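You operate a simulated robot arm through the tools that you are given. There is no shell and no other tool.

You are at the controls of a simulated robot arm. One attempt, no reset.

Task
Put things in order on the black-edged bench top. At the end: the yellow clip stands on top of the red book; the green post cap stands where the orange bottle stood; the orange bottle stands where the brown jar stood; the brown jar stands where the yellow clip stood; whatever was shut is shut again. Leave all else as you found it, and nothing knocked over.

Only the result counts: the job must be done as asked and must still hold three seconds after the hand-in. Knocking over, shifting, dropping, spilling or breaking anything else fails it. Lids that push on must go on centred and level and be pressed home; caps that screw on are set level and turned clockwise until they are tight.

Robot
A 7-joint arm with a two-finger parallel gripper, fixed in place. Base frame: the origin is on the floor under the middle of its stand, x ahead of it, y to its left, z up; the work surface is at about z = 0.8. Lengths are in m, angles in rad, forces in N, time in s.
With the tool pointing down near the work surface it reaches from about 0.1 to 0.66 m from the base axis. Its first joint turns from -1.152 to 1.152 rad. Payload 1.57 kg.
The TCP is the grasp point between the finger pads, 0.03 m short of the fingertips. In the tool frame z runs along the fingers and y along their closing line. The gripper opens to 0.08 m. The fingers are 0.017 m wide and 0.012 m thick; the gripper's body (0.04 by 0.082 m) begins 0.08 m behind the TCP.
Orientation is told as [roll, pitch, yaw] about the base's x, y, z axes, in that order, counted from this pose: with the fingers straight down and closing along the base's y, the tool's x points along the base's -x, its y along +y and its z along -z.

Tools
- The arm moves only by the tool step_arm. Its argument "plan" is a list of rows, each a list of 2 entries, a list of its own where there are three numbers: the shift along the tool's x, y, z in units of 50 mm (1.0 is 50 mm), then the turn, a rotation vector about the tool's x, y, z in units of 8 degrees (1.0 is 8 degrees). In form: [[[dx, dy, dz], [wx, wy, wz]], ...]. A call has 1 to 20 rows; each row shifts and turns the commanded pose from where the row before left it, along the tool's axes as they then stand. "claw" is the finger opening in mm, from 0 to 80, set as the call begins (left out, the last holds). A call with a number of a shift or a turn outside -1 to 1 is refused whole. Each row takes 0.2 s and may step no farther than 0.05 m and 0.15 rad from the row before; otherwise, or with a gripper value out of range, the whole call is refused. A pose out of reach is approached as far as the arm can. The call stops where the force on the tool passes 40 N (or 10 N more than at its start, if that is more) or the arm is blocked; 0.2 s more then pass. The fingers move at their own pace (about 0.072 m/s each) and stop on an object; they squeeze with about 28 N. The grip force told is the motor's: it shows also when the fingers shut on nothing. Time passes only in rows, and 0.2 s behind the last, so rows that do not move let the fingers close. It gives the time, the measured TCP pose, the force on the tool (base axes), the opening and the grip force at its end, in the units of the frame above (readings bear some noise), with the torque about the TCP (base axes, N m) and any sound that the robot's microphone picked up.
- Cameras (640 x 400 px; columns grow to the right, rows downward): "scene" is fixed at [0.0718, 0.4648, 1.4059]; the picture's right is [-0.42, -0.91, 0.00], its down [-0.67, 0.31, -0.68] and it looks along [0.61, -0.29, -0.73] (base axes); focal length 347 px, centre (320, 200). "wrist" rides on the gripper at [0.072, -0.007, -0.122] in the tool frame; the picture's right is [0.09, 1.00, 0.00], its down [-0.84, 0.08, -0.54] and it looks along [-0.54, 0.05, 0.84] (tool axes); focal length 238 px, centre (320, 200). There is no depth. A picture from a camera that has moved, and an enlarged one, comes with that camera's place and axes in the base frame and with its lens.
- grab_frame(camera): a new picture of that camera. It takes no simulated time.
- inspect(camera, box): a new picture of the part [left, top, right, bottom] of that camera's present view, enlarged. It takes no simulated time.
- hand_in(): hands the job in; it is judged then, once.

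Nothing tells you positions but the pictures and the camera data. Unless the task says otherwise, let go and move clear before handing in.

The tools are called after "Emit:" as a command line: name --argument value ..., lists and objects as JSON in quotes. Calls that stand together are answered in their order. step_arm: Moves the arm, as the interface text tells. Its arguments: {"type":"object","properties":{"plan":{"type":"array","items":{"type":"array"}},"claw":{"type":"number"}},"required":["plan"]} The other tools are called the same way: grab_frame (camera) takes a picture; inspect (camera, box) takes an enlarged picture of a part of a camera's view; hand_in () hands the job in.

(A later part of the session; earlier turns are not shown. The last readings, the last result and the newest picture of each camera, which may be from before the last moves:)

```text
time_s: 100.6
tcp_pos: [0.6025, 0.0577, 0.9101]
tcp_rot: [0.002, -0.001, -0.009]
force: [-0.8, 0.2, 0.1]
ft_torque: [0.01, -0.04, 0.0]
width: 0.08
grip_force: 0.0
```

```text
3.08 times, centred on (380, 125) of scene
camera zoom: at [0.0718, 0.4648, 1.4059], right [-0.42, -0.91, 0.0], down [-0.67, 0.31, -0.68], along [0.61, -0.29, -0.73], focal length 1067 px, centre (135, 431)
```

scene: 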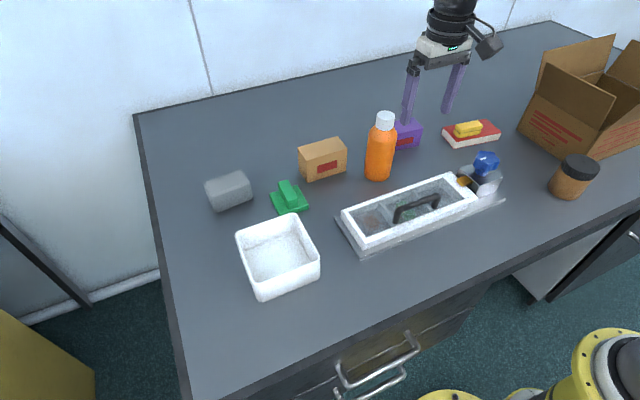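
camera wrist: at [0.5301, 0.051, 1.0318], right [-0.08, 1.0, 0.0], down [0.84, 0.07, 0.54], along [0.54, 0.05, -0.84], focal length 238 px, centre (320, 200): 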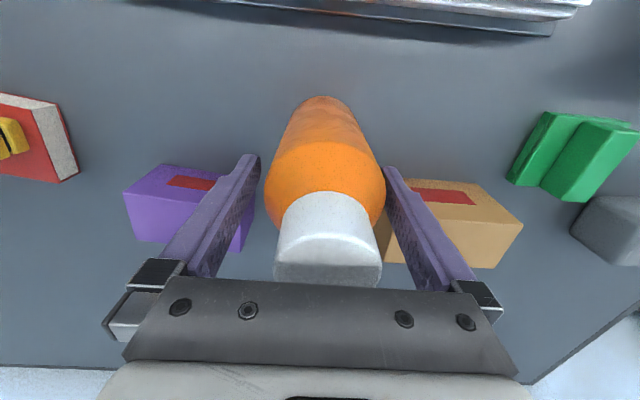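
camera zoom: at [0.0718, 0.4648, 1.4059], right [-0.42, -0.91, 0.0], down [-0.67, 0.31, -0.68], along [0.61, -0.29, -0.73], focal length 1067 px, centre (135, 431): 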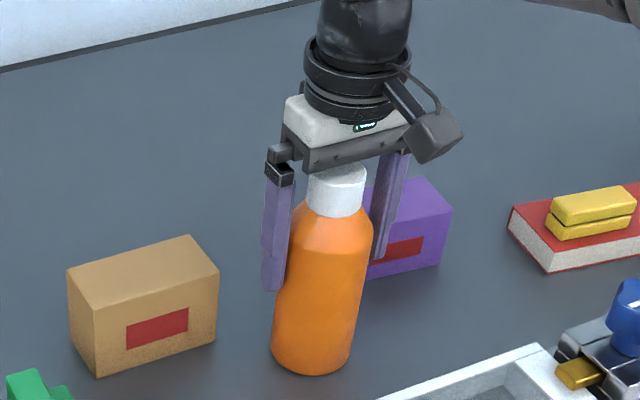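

The fingers are around the upper body with clearance under the palm. I'll close and do a slow lift test.

Emit:
step_arm --plan '[[[0, 0, 0], [0, 0, 0]], [[0, 0, 0], [0, 0, 0]], [[0, 0, 0], [0, 0, 0]]]' --claw 0

Emit:
step_arm --plan '[[[0, 0, -0.04], [0, 0, 0]], [[0, 0, -0.06], [0, 0, 0]], [[0, 0, -0.1], [0, 0, 0]], [[0, 0, 0], [0, 0, 0]]]'

Emit:
inspect --camera "scene" --box '[320, 60, 440, 190]'

```text
time_s: 101.4
tcp_pos: [0.6023, 0.0578, 0.9104]
tcp_rot: [0.001, 0.002, -0.009]
force: [0.5, 1.6, 0.3]
ft_torque: [0.03, -0.08, 0.02]
width: 0.0647
grip_force: 27.8
```

```text
time_s: 102.4
tcp_pos: [0.6011, 0.0588, 0.919]
tcp_rot: [0.0, 0.003, -0.008]
force: [-0.3, -0.2, -4.6]
ft_torque: [0.02, -0.01, 0.0]
width: 0.0649
grip_force: 28.6
```

```text
3.08 times, centred on (380, 125) of scene
camera zoom: at [0.0718, 0.4649, 1.4059], right [-0.42, -0.91, 0.0], down [-0.67, 0.31, -0.68], along [0.61, -0.29, -0.73], focal length 1067 px, centre (135, 431)
```

zoom: 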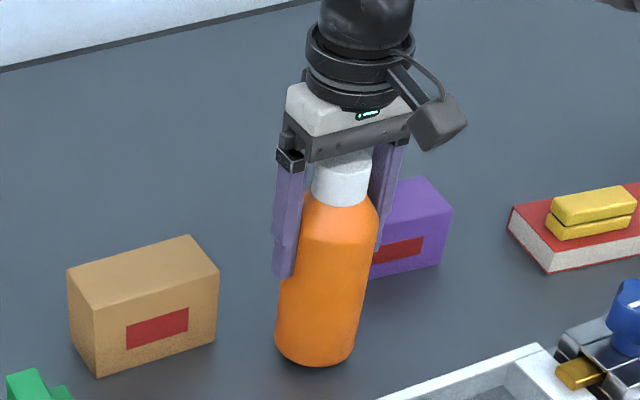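

The bottle weighs about 0.47 kg and holds well, and its bottom is 110 mm below the TCP. I'll lift it and carry it over the low items to the jar's old place at (0.334, 0.519).

Emit:
step_arm --plan '[[[0, 0, -0.3], [0, 0, 0]], [[0, 0, -0.6], [0, 0, 0]], [[0, 0, -0.7], [0, 0, 0]], [[0, 0, -0.6], [0, 0, 0]], [[0, 0, 0], [0, 0, 0]]]'

Emit:
step_arm --plan '[[[0.2, 0.35, 0], [0, 0, 0]], [[0.4117, 0.709, 0], [0, 0, 0]], [[0.4117, 0.709, 0], [0, 0, 0]], [[0.4117, 0.709, 0], [0, 0, 0]], [[0.4117, 0.709, 0], [0, 0, 0]], [[0.4117, 0.709, 0], [0, 0, 0]], [[0.4117, 0.709, 0], [0, 0, 0]], [[0.4117, 0.709, 0], [0, 0, 0]], [[0.4117, 0.709, 0], [0, 0, 0]], [[0.4117, 0.709, 0], [0, 0, 0]], [[0.4117, 0.709, 0], [0, 0, 0]], [[0.4117, 0.709, 0], [0, 0, 0]], [[0.4117, 0.709, 0], [0, 0, 0]], [[0.2, 0.345, 0], [0, 0, 0]], [[0, 0, 0], [0, 0, 0]]]'

Emit:
grab_frame --camera "scene"

Emit:
grab_frame --camera "wrist"

```text
time_s: 103.6
tcp_pos: [0.6016, 0.0578, 1.0306]
tcp_rot: [0.001, 0.003, -0.009]
force: [0.9, 0.0, -3.9]
ft_torque: [-0.01, -0.02, -0.03]
width: 0.0648
grip_force: 28.0
```

```text
time_s: 106.8
tcp_pos: [0.3399, 0.5205, 1.0298]
tcp_rot: [0.001, 0.001, -0.007]
force: [-0.5, 0.2, -4.5]
ft_torque: [0.0, -0.02, 0.0]
width: 0.0652
grip_force: 28.4
```

```text
taken
```

scene: 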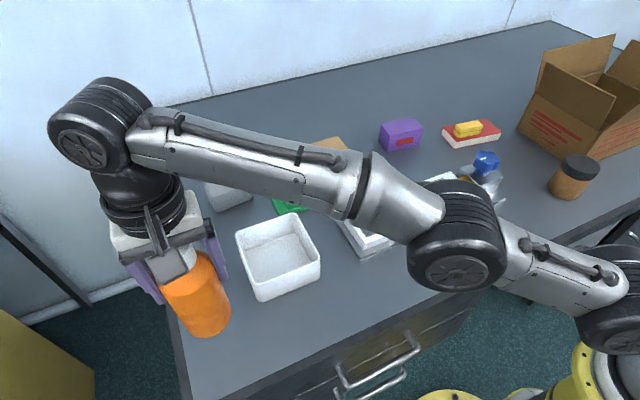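

```text
taken
camera wrist: at [0.2678, 0.5135, 1.1511], right [-0.08, 1.0, 0.0], down [0.84, 0.07, 0.54], along [0.54, 0.05, -0.84], focal length 238 px, centre (320, 200)
```

wrist: 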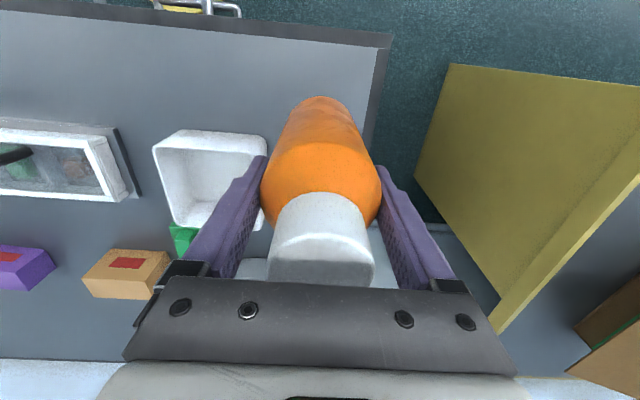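

Emit:
step_arm --plan '[[[0.12, -0.03, 0.4], [0, 0, 0]], [[0, 0, 0.6], [0, 0, 0]], [[0, 0, 0.6], [0, 0, 0]], [[0, 0, 0.4], [0, 0, 0]], [[0, 0, 0.2], [0, 0, 0]], [[0, 0, 0], [0, 0, 0]]]'

Emit:
step_arm --plan '[[[0, 0, 0.06], [0, 0, 0]], [[0, 0, 0.03], [0, 0, 0]], [[0, 0, 0], [0, 0, 0]]]'

Emit:
inspect --camera "scene" --box '[130, 200, 330, 390]'

```text
time_s: 108.2
tcp_pos: [0.3325, 0.5192, 0.9204]
tcp_rot: [0.001, 0.001, -0.008]
force: [0.2, -0.1, -5.3]
ft_torque: [-0.02, 0.01, -0.04]
width: 0.0651
grip_force: 27.8
```

```text
time_s: 109.0
tcp_pos: [0.3335, 0.5185, 0.9153]
tcp_rot: [0.001, 0.001, -0.009]
force: [-0.4, 0.8, -4.4]
ft_torque: [-0.01, 0.0, 0.01]
width: 0.0647
grip_force: 28.1
```

```text
2.11 times, centred on (230, 295) of scene
camera zoom: at [0.0718, 0.4649, 1.4058], right [-0.42, -0.91, 0.0], down [-0.67, 0.31, -0.68], along [0.61, -0.29, -0.73], focal length 730 px, centre (510, 0)
```

zoom: 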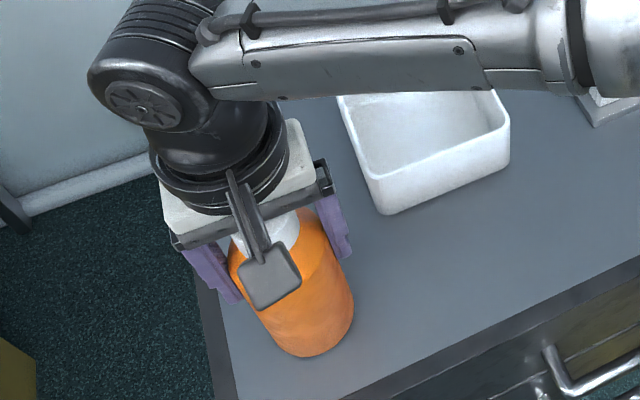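

Emit:
step_arm --plan '[[[0, 0, 0.04], [0, 0, 0]], [[0, 0, 0.03], [0, 0, 0]], [[0, 0, 0], [0, 0, 0]]]'

Emit:
step_arm --plan '[[[0, 0, 0.025], [0, 0, 0]], [[0, 0, 0], [0, 0, 0]]]'

```text
time_s: 109.8
tcp_pos: [0.3335, 0.518, 0.9129]
tcp_rot: [0.0, 0.002, -0.009]
force: [-0.3, -0.8, -3.2]
ft_torque: [-0.03, 0.02, 0.04]
width: 0.065
grip_force: 27.9
```

```text
time_s: 110.4
tcp_pos: [0.3339, 0.5179, 0.9099]
tcp_rot: [0.001, 0.002, -0.009]
force: [0.2, 0.1, -4.2]
ft_torque: [0.01, -0.01, 0.0]
width: 0.0648
grip_force: 28.7
```

The force still shows the bottle's weight, so it isn't touching yet. I'll creep down more.

Emit:
step_arm --plan '[[[0, 0, 0.025], [0, 0, 0]], [[0, 0, 0], [0, 0, 0]]]'

Emit:
step_arm --plan '[[[0, 0, 0.02], [0, 0, 0]], [[0, 0, 0], [0, 0, 0]]]'

```text
time_s: 111.0
tcp_pos: [0.3336, 0.5173, 0.9098]
tcp_rot: [0.002, 0.0, -0.009]
force: [-0.7, 0.1, -0.6]
ft_torque: [-0.18, 0.03, -0.01]
width: 0.0648
grip_force: 28.1
```

```text
time_s: 111.6
tcp_pos: [0.3331, 0.518, 0.9101]
tcp_rot: [0.003, -0.001, -0.008]
force: [-1.8, -1.5, 6.8]
ft_torque: [-0.55, 0.24, -0.02]
width: 0.065
grip_force: 27.7
```

The bottle is down. I'll release and rise straight up past the cap.

Emit:
step_arm --plan '[[[0, 0, 0], [0, 0, 0]], [[0, 0, 0], [0, 0, 0]], [[0, 0, 0], [0, 0, 0]]]' --claw 80

Emit:
step_arm --plan '[[[0, 0, -0.2], [0, 0, 0]], [[0, 0, -0.5], [0, 0, 0]], [[0, 0, -0.7], [0, 0, 0]], [[0, 0, -0.7], [0, 0, 0]], [[0, 0, -0.3], [0, 0, 0]], [[0, 0, 0], [0, 0, 0]]]'

Emit:
grab_frame --camera "wrist"

Emit:
inspect --camera "scene" --box '[130, 200, 330, 390]'

```text
time_s: 112.4
tcp_pos: [0.3327, 0.5188, 0.9088]
tcp_rot: [0.002, -0.001, -0.009]
force: [-0.6, 1.2, 0.3]
ft_torque: [0.0, 0.03, -0.01]
width: 0.08
grip_force: 0.1
```

```text
time_s: 113.8
tcp_pos: [0.3334, 0.5187, 1.0286]
tcp_rot: [0.003, 0.0, -0.007]
force: [-0.4, -0.5, -1.1]
ft_torque: [-0.03, 0.0, 0.01]
width: 0.0803
grip_force: 0.0
```

```text
taken
camera wrist: at [0.2603, 0.5121, 1.1508], right [-0.08, 1.0, 0.0], down [0.84, 0.07, 0.54], along [0.54, 0.05, -0.84], focal length 238 px, centre (320, 200)
```

wrist: 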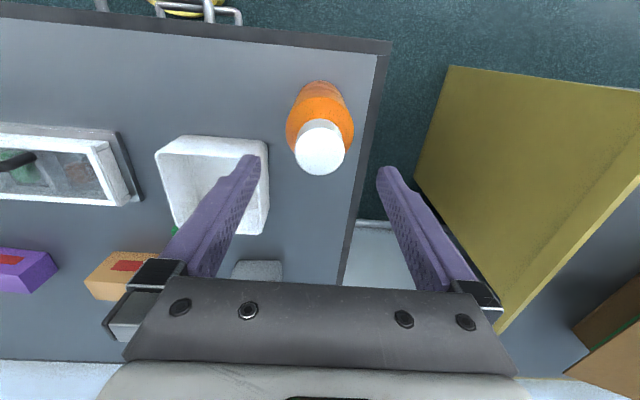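

```text
2.11 times, centred on (230, 295) of scene
camera zoom: at [0.0718, 0.4648, 1.4059], right [-0.42, -0.91, 0.0], down [-0.67, 0.31, -0.68], along [0.61, -0.29, -0.73], focal length 730 px, centre (510, 0)
```

zoom: 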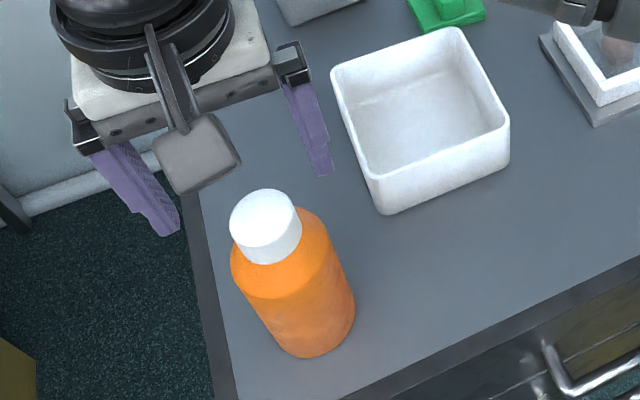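

The bottle stands where the jar stood. Now the green post cap at about (0.60, 0.30): I'll move to a viewing pose.

Emit:
step_arm --plan '[[[-0.3, -0.4, 0], [0, 0, 0]], [[-0.523, -0.73, 0], [0, 0, 0]], [[-0.523, -0.73, 0], [0, 0, 0]], [[-0.523, -0.73, 0], [0, 0, 0]], [[-0.523, -0.73, 0], [0, 0, 0]], [[-0.523, -0.73, 0.4], [0, 0, 0]], [[-0.2, -0.3, 0.6], [0, 0, 0]], [[0, 0, 0.4], [0, 0, 0]], [[0, 0, 0], [0, 0, 0]]]'

Emit:
grab_frame --camera "wrist"

Emit:
inspect --camera "wrist" --box '[260, 140, 380, 260]'

Emit:
grab_frame --camera "scene"

```text
time_s: 115.8
tcp_pos: [0.4883, 0.2995, 0.9601]
tcp_rot: [0.003, 0.0, -0.01]
force: [0.2, 0.7, -0.2]
ft_torque: [-0.01, -0.01, 0.0]
width: 0.0801
grip_force: 0.0
```

```text
taken
camera wrist: at [0.4149, 0.2931, 1.0812], right [-0.08, 1.0, 0.0], down [0.84, 0.07, 0.54], along [0.54, 0.05, -0.84], focal length 238 px, centre (320, 200)
```

wrist: 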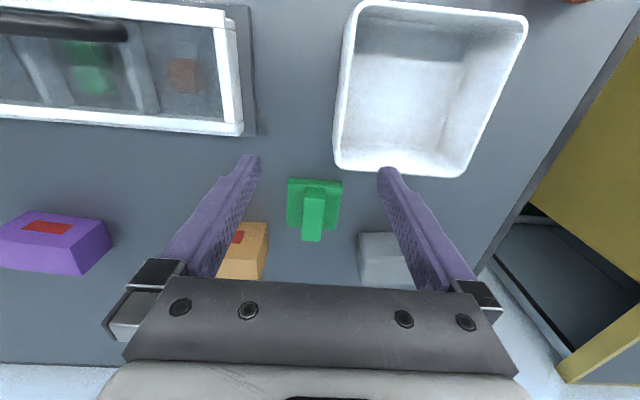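

```text
3.33 times, centred on (320, 200) of wrist
camera zoom: at [0.4149, 0.2931, 1.0812], right [-0.08, 1.0, 0.0], down [0.84, 0.07, 0.54], along [0.54, 0.05, -0.84], focal length 794 px, centre (320, 200)
```

zoom: 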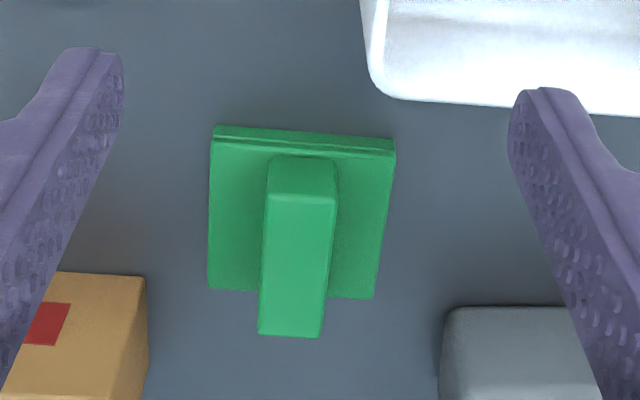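

```text
taken
```

scene: 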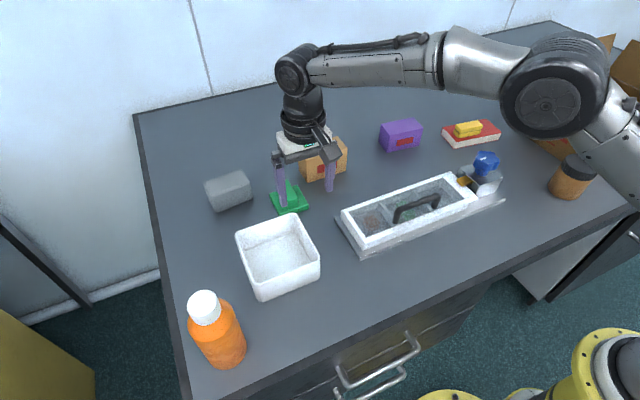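

The cap's plate is centred at about (0.600, 0.299), 72 mm square. Its rib runs along x at y of about 0.2995, is about 23 mm wide, and its top is at z of about 0.842. I'll move over the rib with the gripper opened 50 mm and check reach and alignment.

Emit:
step_arm --plan '[[[-0.7, 0.007, 0.3], [0, 0, 0]], [[-0.7, 0.007, 0.4], [0, 0, 0]], [[-0.65, 0.006, 0.5], [0, 0, 0]], [[0, 0, 0], [0, 0, 0]]]' --claw 50

Emit:
grab_frame --camera "wrist"

Emit:
inspect --camera "wrist" --box '[240, 80, 400, 200]'

Emit:
inspect --camera "scene" --box '[230, 120, 370, 230]'

```text
time_s: 116.8
tcp_pos: [0.5828, 0.2962, 0.9075]
tcp_rot: [0.003, 0.001, -0.008]
force: [0.2, -0.1, -0.9]
ft_torque: [0.01, 0.02, -0.02]
width: 0.0499
grip_force: 0.0
out of reach, approached as far as the arm can: row 3
```

```text
taken
camera wrist: at [0.5098, 0.2904, 1.0282], right [-0.08, 1.0, 0.0], down [0.84, 0.07, 0.54], along [0.54, 0.05, -0.84], focal length 238 px, centre (320, 200)
```

wrist: 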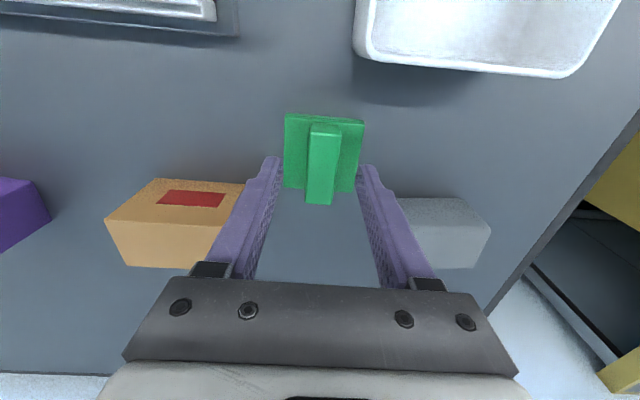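

```text
3.33 times, centred on (320, 140) of wrist
camera zoom: at [0.5098, 0.2904, 1.0282], right [-0.08, 1.0, 0.0], down [0.84, 0.07, 0.54], along [0.54, 0.05, -0.84], focal length 794 px, centre (320, 400)
```

zoom: 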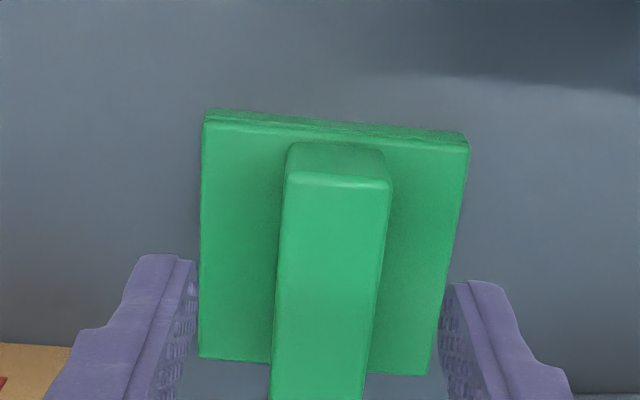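

```text
3.64 times, centred on (300, 175) of scene
camera zoom: at [0.0718, 0.4648, 1.4059], right [-0.42, -0.91, 0.0], down [-0.67, 0.31, -0.68], along [0.61, -0.29, -0.73], focal length 1261 px, centre (393, 291)
```

zoom: 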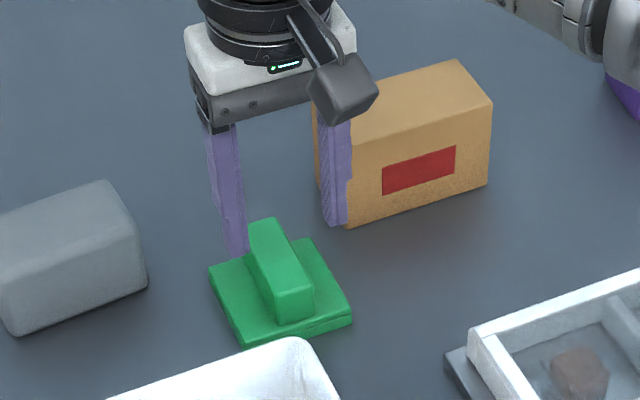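

Emit:
step_arm --plan '[[[0.18, 0, 0.2], [0, 0, 0]], [[0, 0, 0.3], [0, 0, 0]], [[0, 0, 0.3], [0, 0, 0]], [[0, 0, 0], [0, 0, 0]]]'

Emit:
inspect --camera "scene" --box '[230, 120, 370, 230]'

Emit:
grab_frame --camera "wrist"

```text
time_s: 117.8
tcp_pos: [0.5724, 0.2994, 0.8651]
tcp_rot: [0.001, 0.0, -0.009]
force: [-0.4, -1.3, -0.3]
ft_torque: [0.0, 0.0, 0.06]
width: 0.0501
grip_force: 0.0
```

```text
3.64 times, centred on (300, 175) of scene
camera zoom: at [0.0718, 0.4648, 1.4059], right [-0.42, -0.91, 0.0], down [-0.67, 0.31, -0.68], along [0.61, -0.29, -0.73], focal length 1261 px, centre (393, 291)
```

zoom: 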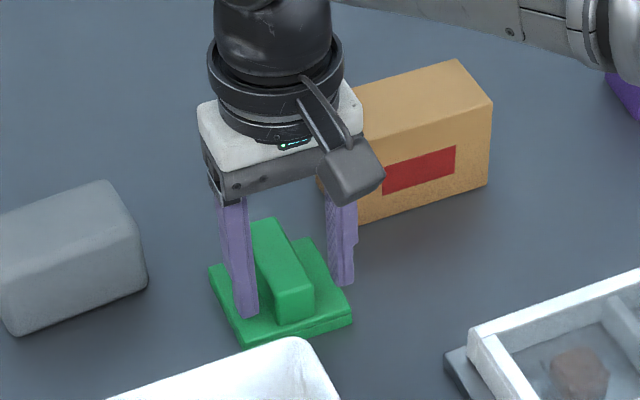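

```text
taken
camera wrist: at [0.4992, 0.2921, 0.9863], right [-0.08, 1.0, 0.0], down [0.84, 0.07, 0.54], along [0.54, 0.05, -0.84], focal length 238 px, centre (320, 200)
```

wrist: 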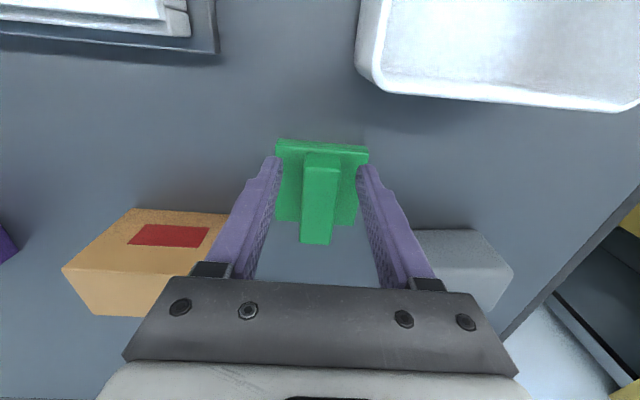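

The reach clipping reset the commanded point, so I'm at x = 0.572. I'll go a bit further along the rib while descending to grasp height.

Emit:
step_arm --plan '[[[-0.17, 0, 0.17], [0, 0, 0]], [[-0.17, 0, 0.15], [0, 0, 0]], [[0, 0, 0.05], [0, 0, 0]], [[0, 0, 0], [0, 0, 0]]]'

Emit:
inspect --camera "scene" --box '[250, 150, 340, 230]'

Emit:
grab_frame --camera "wrist"

```text
time_s: 118.8
tcp_pos: [0.5902, 0.2982, 0.8462]
tcp_rot: [0.0, 0.001, -0.008]
force: [-0.8, -0.4, 0.3]
ft_torque: [-0.02, -0.01, -0.02]
width: 0.0501
grip_force: 0.1
```

```text
5.00 times, centred on (295, 190) of scene
camera zoom: at [0.0718, 0.4648, 1.4059], right [-0.42, -0.91, 0.0], down [-0.67, 0.31, -0.68], along [0.61, -0.29, -0.73], focal length 1734 px, centre (445, 250)
```

zoom: 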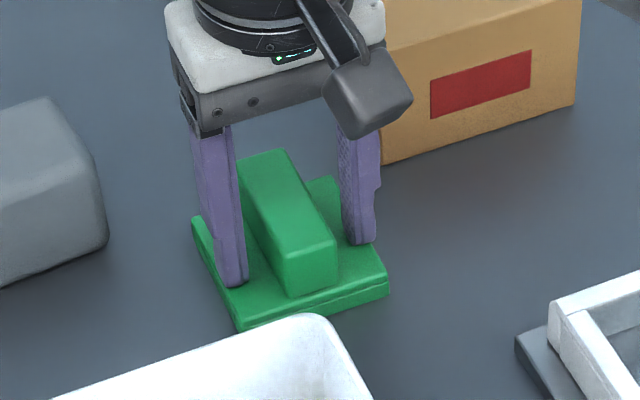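

```text
taken
camera wrist: at [0.5175, 0.2926, 0.9681], right [-0.08, 1.0, 0.0], down [0.84, 0.07, 0.54], along [0.54, 0.05, -0.84], focal length 238 px, centre (320, 200)
```

wrist: 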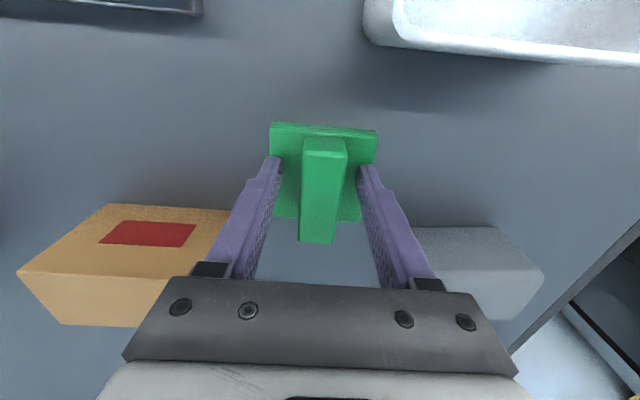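

Emit:
step_arm --plan '[[[-0.14, 0.02, 0.0], [0, 0, 0]], [[0, 0, 0], [0, 0, 0]]]'

```text
time_s: 119.4
tcp_pos: [0.5904, 0.3001, 0.8462]
tcp_rot: [0.004, 0.001, -0.008]
force: [-0.8, 0.4, 0.1]
ft_torque: [0.0, 0.02, 0.0]
width: 0.0499
grip_force: 0.0
out of reach, approached as far as the arm can: row 1
```

That is the reach limit, about 1 cm from the rib's middle, which is fine. I'll close on the rib and lift slowly.

Emit:
step_arm --plan '[[[0, 0, 0], [0, 0, 0]], [[0, 0, 0], [0, 0, 0]], [[0, 0, 0], [0, 0, 0]]]' --claw 0

Emit:
step_arm --plan '[[[0.02, 0, -0.03], [0, 0, 0]], [[0.02, 0, -0.03], [0, 0, 0]], [[0.03, 0, -0.05], [0, 0, 0]], [[0, 0, 0], [0, 0, 0]]]'

Emit:
inspect --camera "scene" --box '[250, 150, 340, 230]'

Emit:
grab_frame --camera "wrist"

```text
time_s: 120.2
tcp_pos: [0.5901, 0.2995, 0.8463]
tcp_rot: [0.002, 0.001, -0.009]
force: [0.1, 0.6, -0.1]
ft_torque: [-0.01, -0.04, 0.03]
width: 0.0251
grip_force: 27.8
```

```text
time_s: 121.2
tcp_pos: [0.5867, 0.2996, 0.8519]
tcp_rot: [0.001, 0.001, -0.009]
force: [0.2, 0.4, 0.5]
ft_torque: [-0.04, 0.01, 0.04]
width: 0.0249
grip_force: 27.5
```

```text
5.00 times, centred on (295, 190) of scene
camera zoom: at [0.0718, 0.4649, 1.4059], right [-0.42, -0.91, 0.0], down [-0.67, 0.31, -0.68], along [0.61, -0.29, -0.73], focal length 1734 px, centre (445, 250)
```

zoom: 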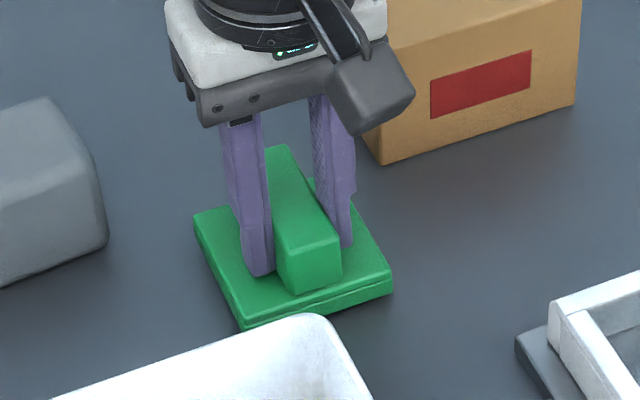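

```text
taken
camera wrist: at [0.5142, 0.293, 0.9733], right [-0.08, 1.0, 0.0], down [0.84, 0.07, 0.54], along [0.54, 0.05, -0.84], focal length 238 px, centre (320, 200)
```

wrist: 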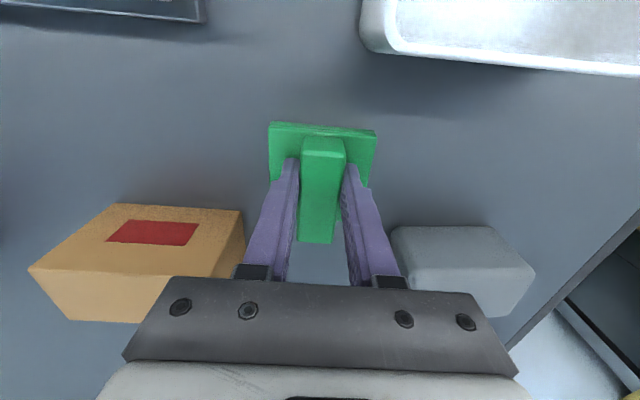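

Emit:
step_arm --plan '[[[0.08, 0, -0.1], [0, 0, 0]], [[0.1, 0, -0.15], [0, 0, 0]], [[0.1, 0, -0.2], [0, 0, 0]], [[0.12, 0, -0.25], [0, 0, 0]], [[0.12, 0, -0.25], [0, 0, 0]], [[0, 0, 0], [0, 0, 0]]]'

Emit:
inspect --camera "scene" --box '[230, 120, 370, 230]'

Emit:
grab_frame --camera "wrist"

```text
time_s: 122.6
tcp_pos: [0.5593, 0.2994, 0.8988]
tcp_rot: [0.0, 0.003, -0.009]
force: [0.3, 0.4, -0.3]
ft_torque: [0.01, 0.0, 0.03]
width: 0.025
grip_force: 28.3
```

```text
3.64 times, centred on (300, 175) of scene
camera zoom: at [0.0718, 0.4649, 1.4059], right [-0.42, -0.91, 0.0], down [-0.67, 0.31, -0.68], along [0.61, -0.29, -0.73], focal length 1261 px, centre (393, 291)
```

zoom: 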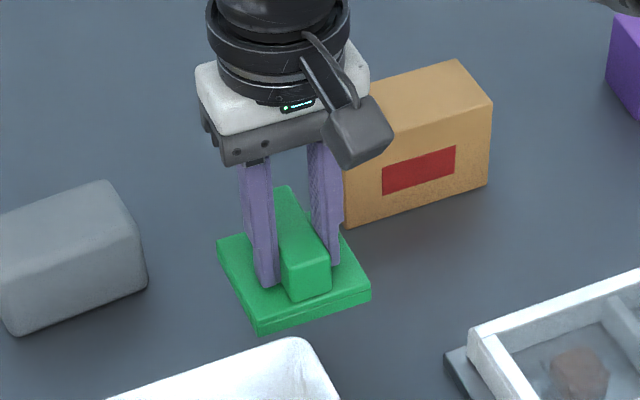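

```text
taken
camera wrist: at [0.4873, 0.2931, 1.0203], right [-0.08, 1.0, 0.0], down [0.84, 0.07, 0.54], along [0.54, 0.05, -0.84], focal length 238 px, centre (320, 200)
```

wrist: 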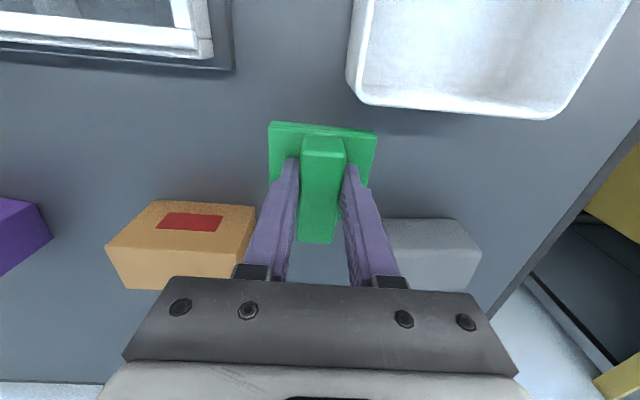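

The cap is held, with its bottom 46 mm below the TCP and its centre about 10 mm ahead of the TCP. I'll carry it clear of the tan box to the bottle's old place at (0.602, 0.058).

Emit:
step_arm --plan '[[[0.2, 0, -0.5], [0, 0, 0]], [[0.2, 0, -0.7], [0, 0, 0]], [[0, -0.5, 0], [0, 0, 0]], [[0, -0.75, 0], [0, 0, 0]], [[0, -0.75, 0], [0, 0, 0]], [[0, -0.75, 0], [0, 0, 0]], [[0, -0.75, 0], [0, 0, 0]], [[0, -0.75, 0], [0, 0, 0]], [[0, -0.57, 0], [0, 0, 0]], [[-0.5, 0, 0.1], [0, 0, 0]], [[-0.56, 0, 0.1], [0, 0, 0]], [[0, 0, 0], [0, 0, 0]]]'

Emit:
grab_frame --camera "wrist"

Emit:
inspect --camera "scene" --box '[290, 90, 440, 200]'

```text
time_s: 125.2
tcp_pos: [0.591, 0.0584, 0.9493]
tcp_rot: [0.001, 0.002, -0.01]
force: [-0.7, -1.2, -1.2]
ft_torque: [-0.02, 0.03, 0.03]
width: 0.0252
grip_force: 27.8
```

```text
taken
camera wrist: at [0.519, 0.0517, 1.0704], right [-0.08, 1.0, 0.0], down [0.84, 0.07, 0.54], along [0.54, 0.05, -0.84], focal length 238 px, centre (320, 200)
```

wrist: 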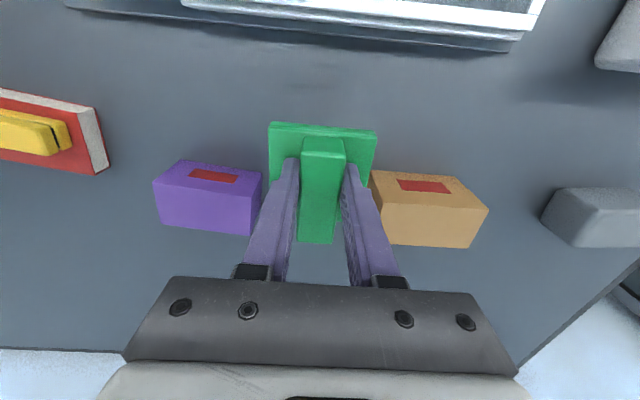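

```text
3.64 times, centred on (365, 145) of scene
camera zoom: at [0.0718, 0.4648, 1.4059], right [-0.42, -0.91, 0.0], down [-0.67, 0.31, -0.68], along [0.61, -0.29, -0.73], focal length 1261 px, centre (156, 400)
```

zoom: 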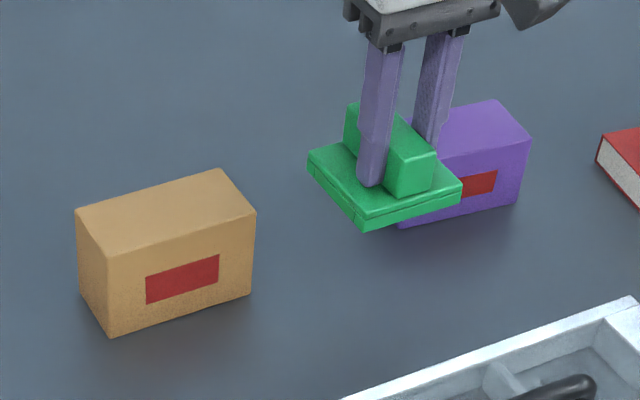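

Emit:
step_arm --plan '[[[-0.03, 0, 0.4], [0, 0, 0]], [[0, 0, 0.5], [0, 0, 0]], [[0, 0, 0.5], [0, 0, 0]], [[0, 0, 0.4], [0, 0, 0]], [[0, 0, 0.1], [0, 0, 0]], [[0, 0, 0], [0, 0, 0]]]'

Emit:
inspect --camera "scene" --box '[310, 110, 440, 200]'

```text
time_s: 126.6
tcp_pos: [0.5937, 0.0585, 0.8524]
tcp_rot: [0.003, 0.0, -0.009]
force: [-0.8, 0.1, -0.3]
ft_torque: [0.0, 0.0, 0.01]
width: 0.025
grip_force: 28.3
```

```text
4.44 times, centred on (375, 155) of scene
camera zoom: at [0.0718, 0.4648, 1.4059], right [-0.42, -0.91, 0.0], down [-0.67, 0.31, -0.68], along [0.61, -0.29, -0.73], focal length 1542 px, centre (76, 400)
```

zoom: 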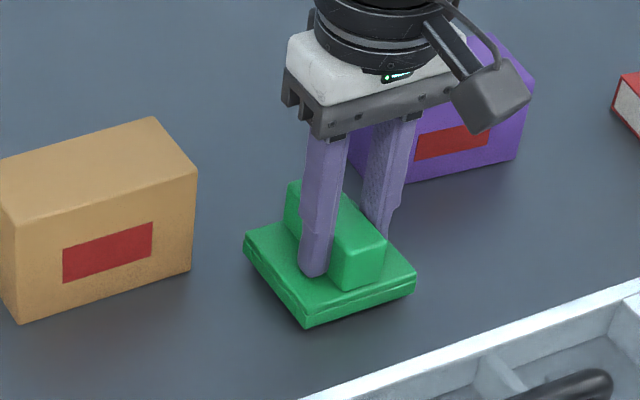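

Emit:
step_arm --plan '[[[0, 0, 0.04], [0, 0, 0]], [[0, 0, 0.03], [0, 0, 0]], [[0, 0, 0], [0, 0, 0]]]'

Emit:
step_arm --plan '[[[0, 0, 0.025], [0, 0, 0]], [[0, 0, 0], [0, 0, 0]]]'

Emit:
step_arm --plan '[[[0, 0, 0.02], [0, 0, 0]], [[0, 0, 0], [0, 0, 0]]]'

```text
time_s: 127.4
tcp_pos: [0.5933, 0.0574, 0.8495]
tcp_rot: [0.001, 0.001, -0.008]
force: [-0.1, -1.0, -0.8]
ft_torque: [0.0, 0.0, -0.01]
width: 0.0249
grip_force: 28.3
```

```text
time_s: 128.0
tcp_pos: [0.5928, 0.059, 0.8488]
tcp_rot: [0.003, 0.001, -0.009]
force: [-0.2, -0.5, -0.4]
ft_torque: [0.03, 0.04, 0.0]
width: 0.0251
grip_force: 27.8
```

```text
time_s: 128.6
tcp_pos: [0.5922, 0.0586, 0.8479]
tcp_rot: [0.002, 0.001, -0.009]
force: [-0.3, 0.6, -1.2]
ft_torque: [-0.03, 0.0, -0.02]
width: 0.0251
grip_force: 28.3
```

Emit:
step_arm --plan '[[[0, 0, 0.02], [0, 0, 0]], [[0, 0, 0], [0, 0, 0]]]'

Emit:
step_arm --plan '[[[0, 0, 0.015], [0, 0, 0]], [[0, 0, 0], [0, 0, 0]]]'

```text
time_s: 129.2
tcp_pos: [0.5918, 0.0591, 0.8467]
tcp_rot: [0.001, 0.003, -0.009]
force: [0.1, 0.0, -0.4]
ft_torque: [0.04, 0.03, -0.03]
width: 0.0249
grip_force: 28.1
```

```text
time_s: 129.8
tcp_pos: [0.5929, 0.0583, 0.8455]
tcp_rot: [0.0, 0.002, -0.009]
force: [0.4, 1.3, -0.6]
ft_torque: [-0.02, 0.01, 0.03]
width: 0.0249
grip_force: 28.2
```

Emit:
step_arm --plan '[[[0, 0, 0.02], [0, 0, 0]], [[0, 0, 0], [0, 0, 0]]]'

Emit:
step_arm --plan '[[[0, 0, 0.015], [0, 0, 0]], [[0, 0, 0], [0, 0, 0]]]'

Emit:
inspect --camera "scene" --box '[340, 130, 430, 200]'

```text
time_s: 130.4
tcp_pos: [0.5933, 0.0584, 0.8476]
tcp_rot: [0.001, -0.002, -0.009]
force: [-2.2, -1.2, 4.0]
ft_torque: [-0.1, 0.02, -0.02]
width: 0.0251
grip_force: 28.2
```

```text
time_s: 131.0
tcp_pos: [0.5936, 0.0586, 0.847]
tcp_rot: [0.0, -0.001, -0.011]
force: [-5.4, -0.2, 13.7]
ft_torque: [-0.1, 0.35, 0.0]
width: 0.0252
grip_force: 27.8
```

```text
5.71 times, centred on (385, 165) of scene
camera zoom: at [0.0714, 0.4648, 1.4059], right [-0.42, -0.91, 0.0], down [-0.67, 0.31, -0.68], along [0.61, -0.29, -0.73], focal length 1982 px, centre (-51, 400)
```

zoom: 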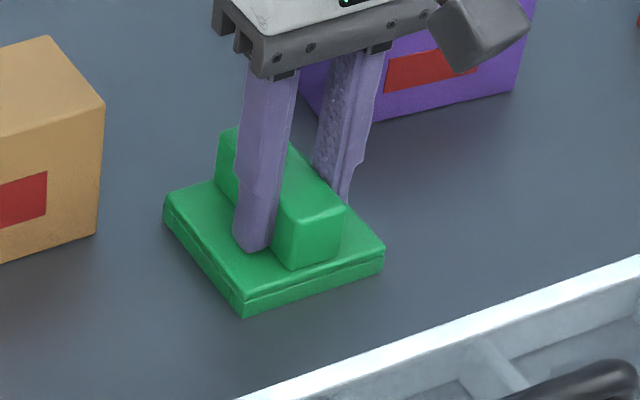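

The cap is seated on the bench. I'll ease off slightly, release, and rise straight up.

Emit:
step_arm --plan '[[[0, 0, -0.015], [0, 0, 0]], [[0, 0, 0], [0, 0, 0]]]'

Emit:
step_arm --plan '[[[0, 0, 0], [0, 0, 0]], [[0, 0, 0], [0, 0, 0]], [[0, 0, 0], [0, 0, 0]]]' --claw 50

Emit:
step_arm --plan '[[[0, 0, -0.2], [0, 0, 0]], [[0, 0, -0.5], [0, 0, 0]], [[0.2, 0, -0.7], [0, 0, 0]], [[0.5, 0, -0.7], [0, 0, 0]], [[0.8, 0, -0.4], [0, 0, 0]], [[0.8, 0, -0.2], [0, 0, 0]], [[0.8, 0, 0], [0, 0, 0]], [[0.8, 0, 0], [0, 0, 0]], [[0, 0, 0], [0, 0, 0]]]'

Emit:
grab_frame --camera "scene"

Emit:
grab_frame --camera "wrist"

```text
time_s: 131.6
tcp_pos: [0.5933, 0.0579, 0.8461]
tcp_rot: [0.001, -0.001, -0.008]
force: [-0.7, -0.2, 13.9]
ft_torque: [-0.09, 0.13, -0.01]
width: 0.0248
grip_force: 27.8
```

```text
time_s: 132.4
tcp_pos: [0.5929, 0.0587, 0.8454]
tcp_rot: [0.002, -0.001, -0.01]
force: [1.6, 4.9, 12.8]
ft_torque: [-0.03, -0.05, 0.01]
width: 0.046
grip_force: 0.1
```

```text
time_s: 134.4
tcp_pos: [0.3988, 0.0595, 0.9787]
tcp_rot: [0.002, -0.001, -0.008]
force: [0.2, 0.5, -0.3]
ft_torque: [-0.01, 0.02, 0.0]
width: 0.0499
grip_force: 0.0
```

```text
taken
```

scene: 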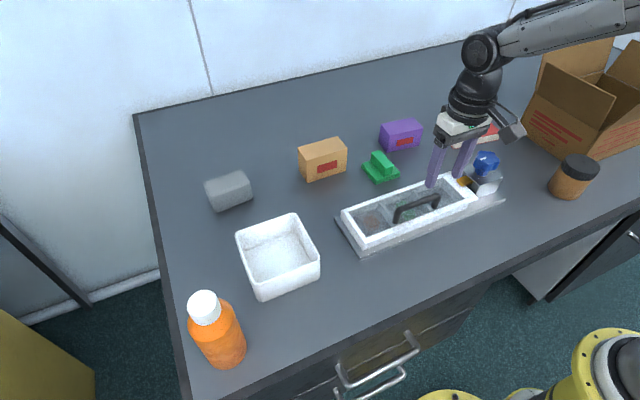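

```text
taken
camera wrist: at [0.3267, 0.0522, 1.1005], right [-0.08, 1.0, 0.0], down [0.84, 0.07, 0.54], along [0.54, 0.05, -0.84], focal length 238 px, centre (320, 200)
```

wrist: 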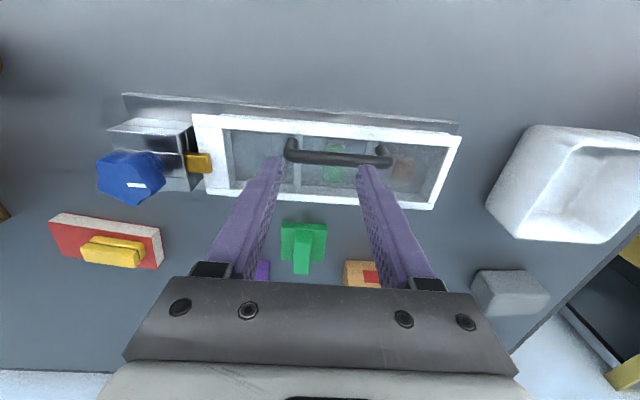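

All four items appear placed. I'll pull the arm up and back so I can check every spot against the first pictures.

Emit:
step_arm --plan '[[[0.6, 0.3, -0.6], [0, 0, 0]], [[0.6, 0.3, -0.6], [0, 0, 0]], [[0.4, 0.3, -0.5], [0, 0, 0]], [[0, 0, 0], [0, 0, 0]]]' --claw 80

Emit:
grab_frame --camera "scene"

Emit:
inspect --camera "scene" --box '[320, 140, 520, 265]'

Emit:
inspect --camera "scene" --box '[180, 130, 380, 255]'

Emit:
inspect --camera "scene" --box '[430, 100, 630, 225]'

Emit:
inspect --camera "scene" --box '[160, 275, 360, 400]'

Emit:
inspect --camera "scene" --box '[500, 20, 640, 210]'

```text
time_s: 135.4
tcp_pos: [0.3179, 0.1059, 1.0652]
tcp_rot: [0.002, 0.002, -0.009]
force: [-0.3, 0.9, 0.2]
ft_torque: [-0.02, 0.01, 0.01]
width: 0.0799
grip_force: 0.1
```

```text
taken
```

scene: 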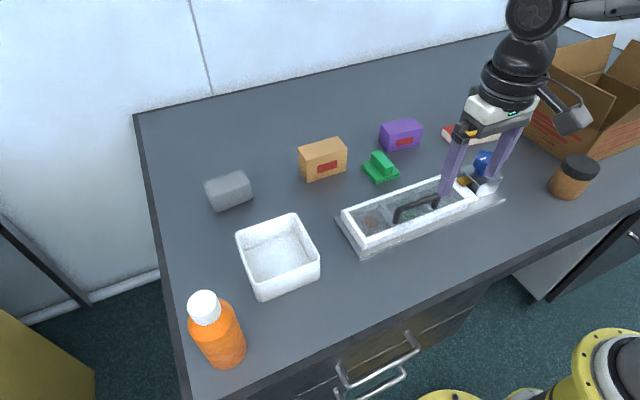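

```text
3.20 times, centred on (420, 202) of scene
camera zoom: at [0.0717, 0.4648, 1.4059], right [-0.42, -0.91, 0.0], down [-0.67, 0.31, -0.68], along [0.61, -0.29, -0.73], focal length 1110 px, centre (0, 192)
```

zoom: 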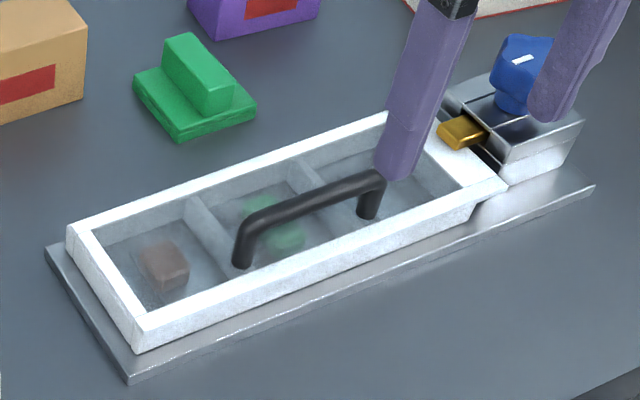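

```text
3.20 times, centred on (280, 192) of scene
camera zoom: at [0.0717, 0.4648, 1.4059], right [-0.42, -0.91, 0.0], down [-0.67, 0.31, -0.68], along [0.61, -0.29, -0.73], focal length 1110 px, centre (448, 224)
```

zoom: 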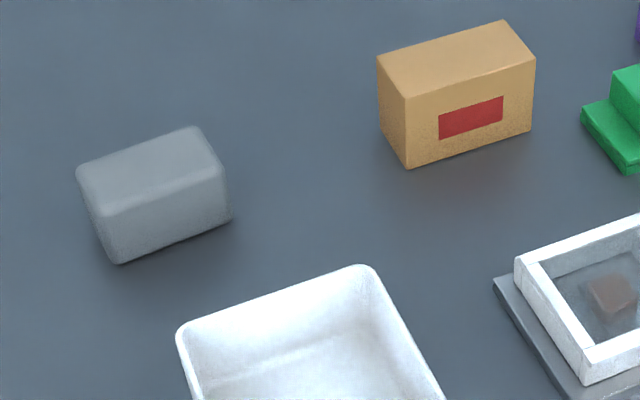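

```text
3.20 times, centred on (530, 162) of scene
camera zoom: at [0.0717, 0.4648, 1.4059], right [-0.42, -0.91, 0.0], down [-0.67, 0.31, -0.68], along [0.61, -0.29, -0.73], focal length 1110 px, centre (-352, 320)
```

zoom: 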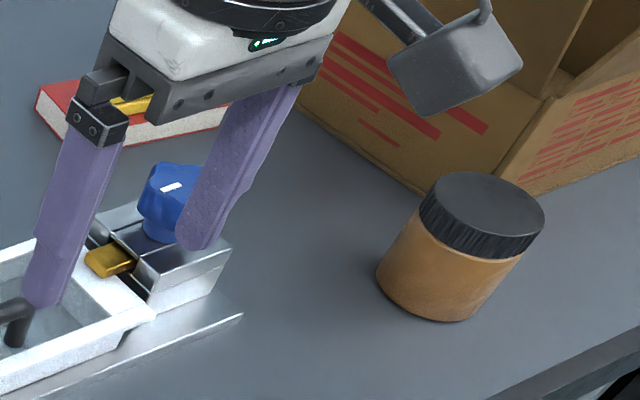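

```text
3.20 times, centred on (260, 338) of scene
camera zoom: at [0.0717, 0.4648, 1.4059], right [-0.42, -0.91, 0.0], down [-0.67, 0.31, -0.68], along [0.61, -0.29, -0.73], focal length 1110 px, centre (512, -240)
```

zoom: 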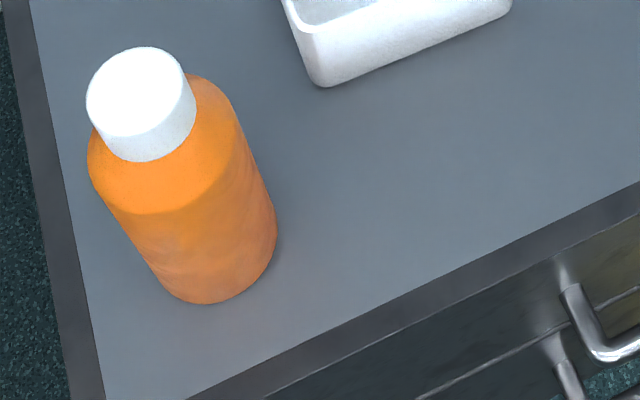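

```text
2.11 times, centred on (570, 115) of scene
camera zoom: at [0.0717, 0.4648, 1.4059], right [-0.42, -0.91, 0.0], down [-0.67, 0.31, -0.68], along [0.61, -0.29, -0.73], focal length 730 px, centre (-206, 379)
```

zoom: 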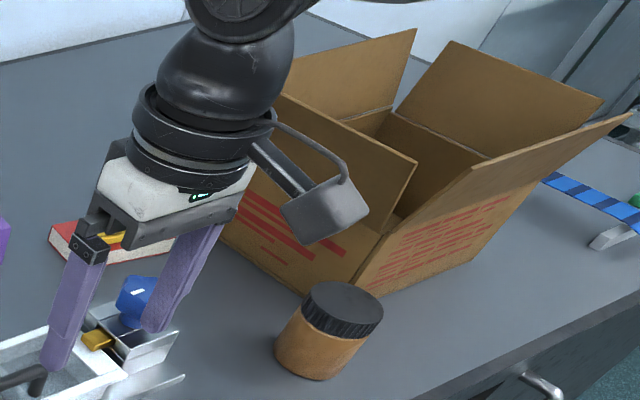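

Every item matches its place, and the tan box, grey block, tray, case and carton look as they did at the start. Before handing in, I'll take one more look into the case from directly above, clear of its handle, to be sure the green thing inside isn't the "post cap".

Emit:
step_arm --plan '[[[-0.8, -0.08, 0], [0, 0, 0]], [[-0.8, -0.08, 0.1], [0, 0, 0]], [[-0.8, -0.08, 0.3], [0, 0, 0]], [[-0.8, -0.08, 0.4], [0, 0, 0]], [[-0.8, -0.08, 0.3], [0, 0, 0]], [[-0.6, 0, 0.3], [0, 0, 0]], [[0, 0, 0], [0, 0, 0]]]'

Emit:
grab_frame --camera "wrist"

Emit:
inspect --camera "wrist" --box '[250, 0, 450, 110]'

Emit:
inspect --camera "scene" --box '[340, 170, 480, 260]'

```text
time_s: 137.0
tcp_pos: [0.5479, 0.086, 0.9948]
tcp_rot: [0.002, 0.002, -0.009]
force: [0.0, 0.6, -0.2]
ft_torque: [0.02, -0.02, 0.03]
width: 0.08
grip_force: 0.1
```

```text
taken
camera wrist: at [0.4746, 0.0789, 1.1165], right [-0.08, 1.0, 0.0], down [0.84, 0.07, 0.54], along [0.54, 0.05, -0.84], focal length 238 px, centre (320, 200)
```

wrist: 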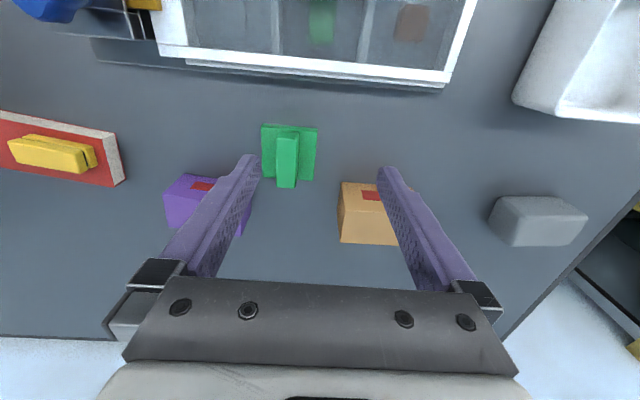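

```text
3.20 times, centred on (350, 55) of wrist
camera zoom: at [0.4746, 0.0789, 1.1165], right [-0.08, 1.0, 0.0], down [0.84, 0.07, 0.54], along [0.54, 0.05, -0.84], focal length 763 px, centre (224, 664)
```

zoom: 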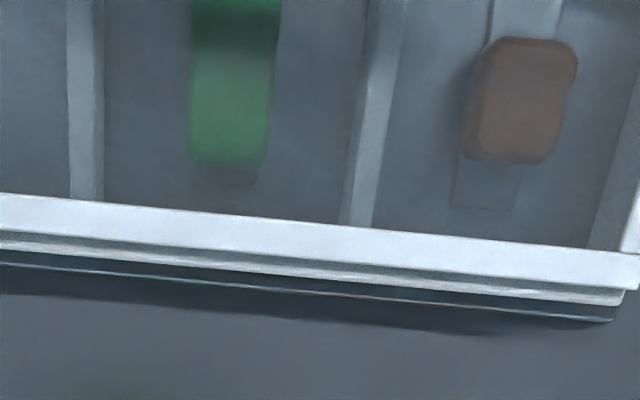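

```text
4.44 times, centred on (410, 215) of scene
camera zoom: at [0.0718, 0.4648, 1.4059], right [-0.42, -0.91, 0.0], down [-0.67, 0.31, -0.68], along [0.61, -0.29, -0.73], focal length 1542 px, centre (-80, 133)
```

zoom: 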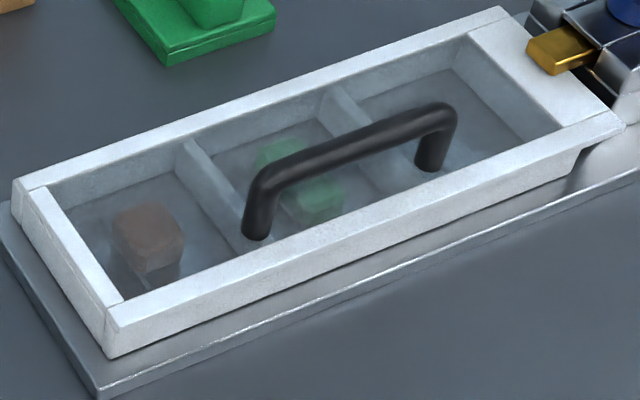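

The green thing in the case is a plain chamfered bar, so the bench piece is the post cap. From this view, though, the cap sits about 12 mm off in -y (centre at about (0.602, 0.045)), because the fingertips dragged it on release. I'll re-centre it by closing on the rib at the right y without lifting, holding the tips clear of the plate.

Emit:
step_arm --plan '[[[-0.45, -0.28, 0.3], [0, 0, 0]], [[-0.45, -0.28, 0.5], [0, 0, 0]], [[0, 0, 0.7], [0, 0, 0]], [[0, 0, 0.6], [0, 0, 0]], [[0, 0, 0], [0, 0, 0]]]' --claw 80

Emit:
grab_frame --camera "wrist"

Emit:
inspect --camera "scene" --box '[320, 110, 440, 200]'

```text
time_s: 138.2
tcp_pos: [0.592, 0.0554, 0.8901]
tcp_rot: [0.003, 0.001, -0.008]
force: [-0.8, 0.2, -0.4]
ft_torque: [-0.03, 0.02, 0.03]
width: 0.0802
grip_force: 0.0
```

```text
taken
camera wrist: at [0.5194, 0.049, 1.0117], right [-0.08, 1.0, 0.0], down [0.84, 0.07, 0.54], along [0.54, 0.05, -0.84], focal length 238 px, centre (320, 200)
```

wrist: 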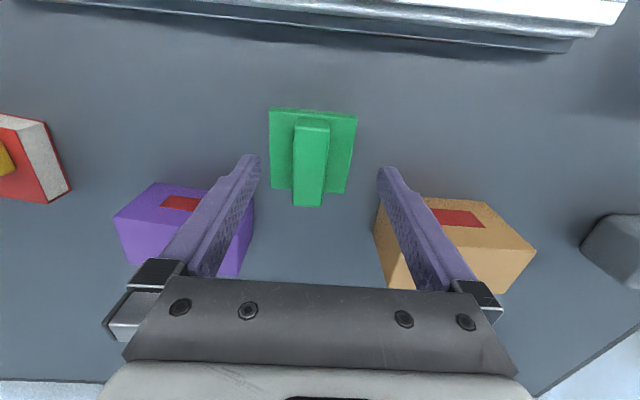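

```text
4.44 times, centred on (380, 155) of scene
camera zoom: at [0.0718, 0.4648, 1.4059], right [-0.42, -0.91, 0.0], down [-0.67, 0.31, -0.68], along [0.61, -0.29, -0.73], focal length 1542 px, centre (53, 400)
```

zoom: 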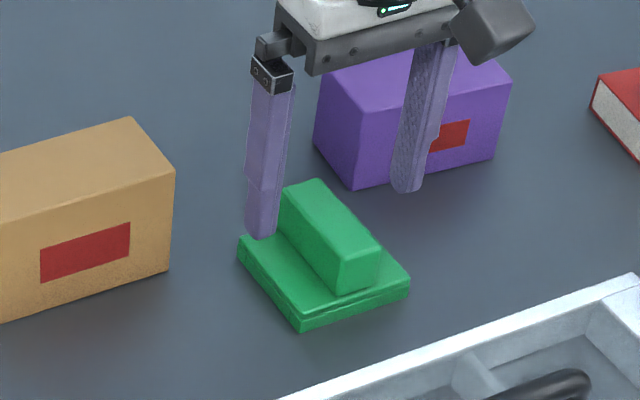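

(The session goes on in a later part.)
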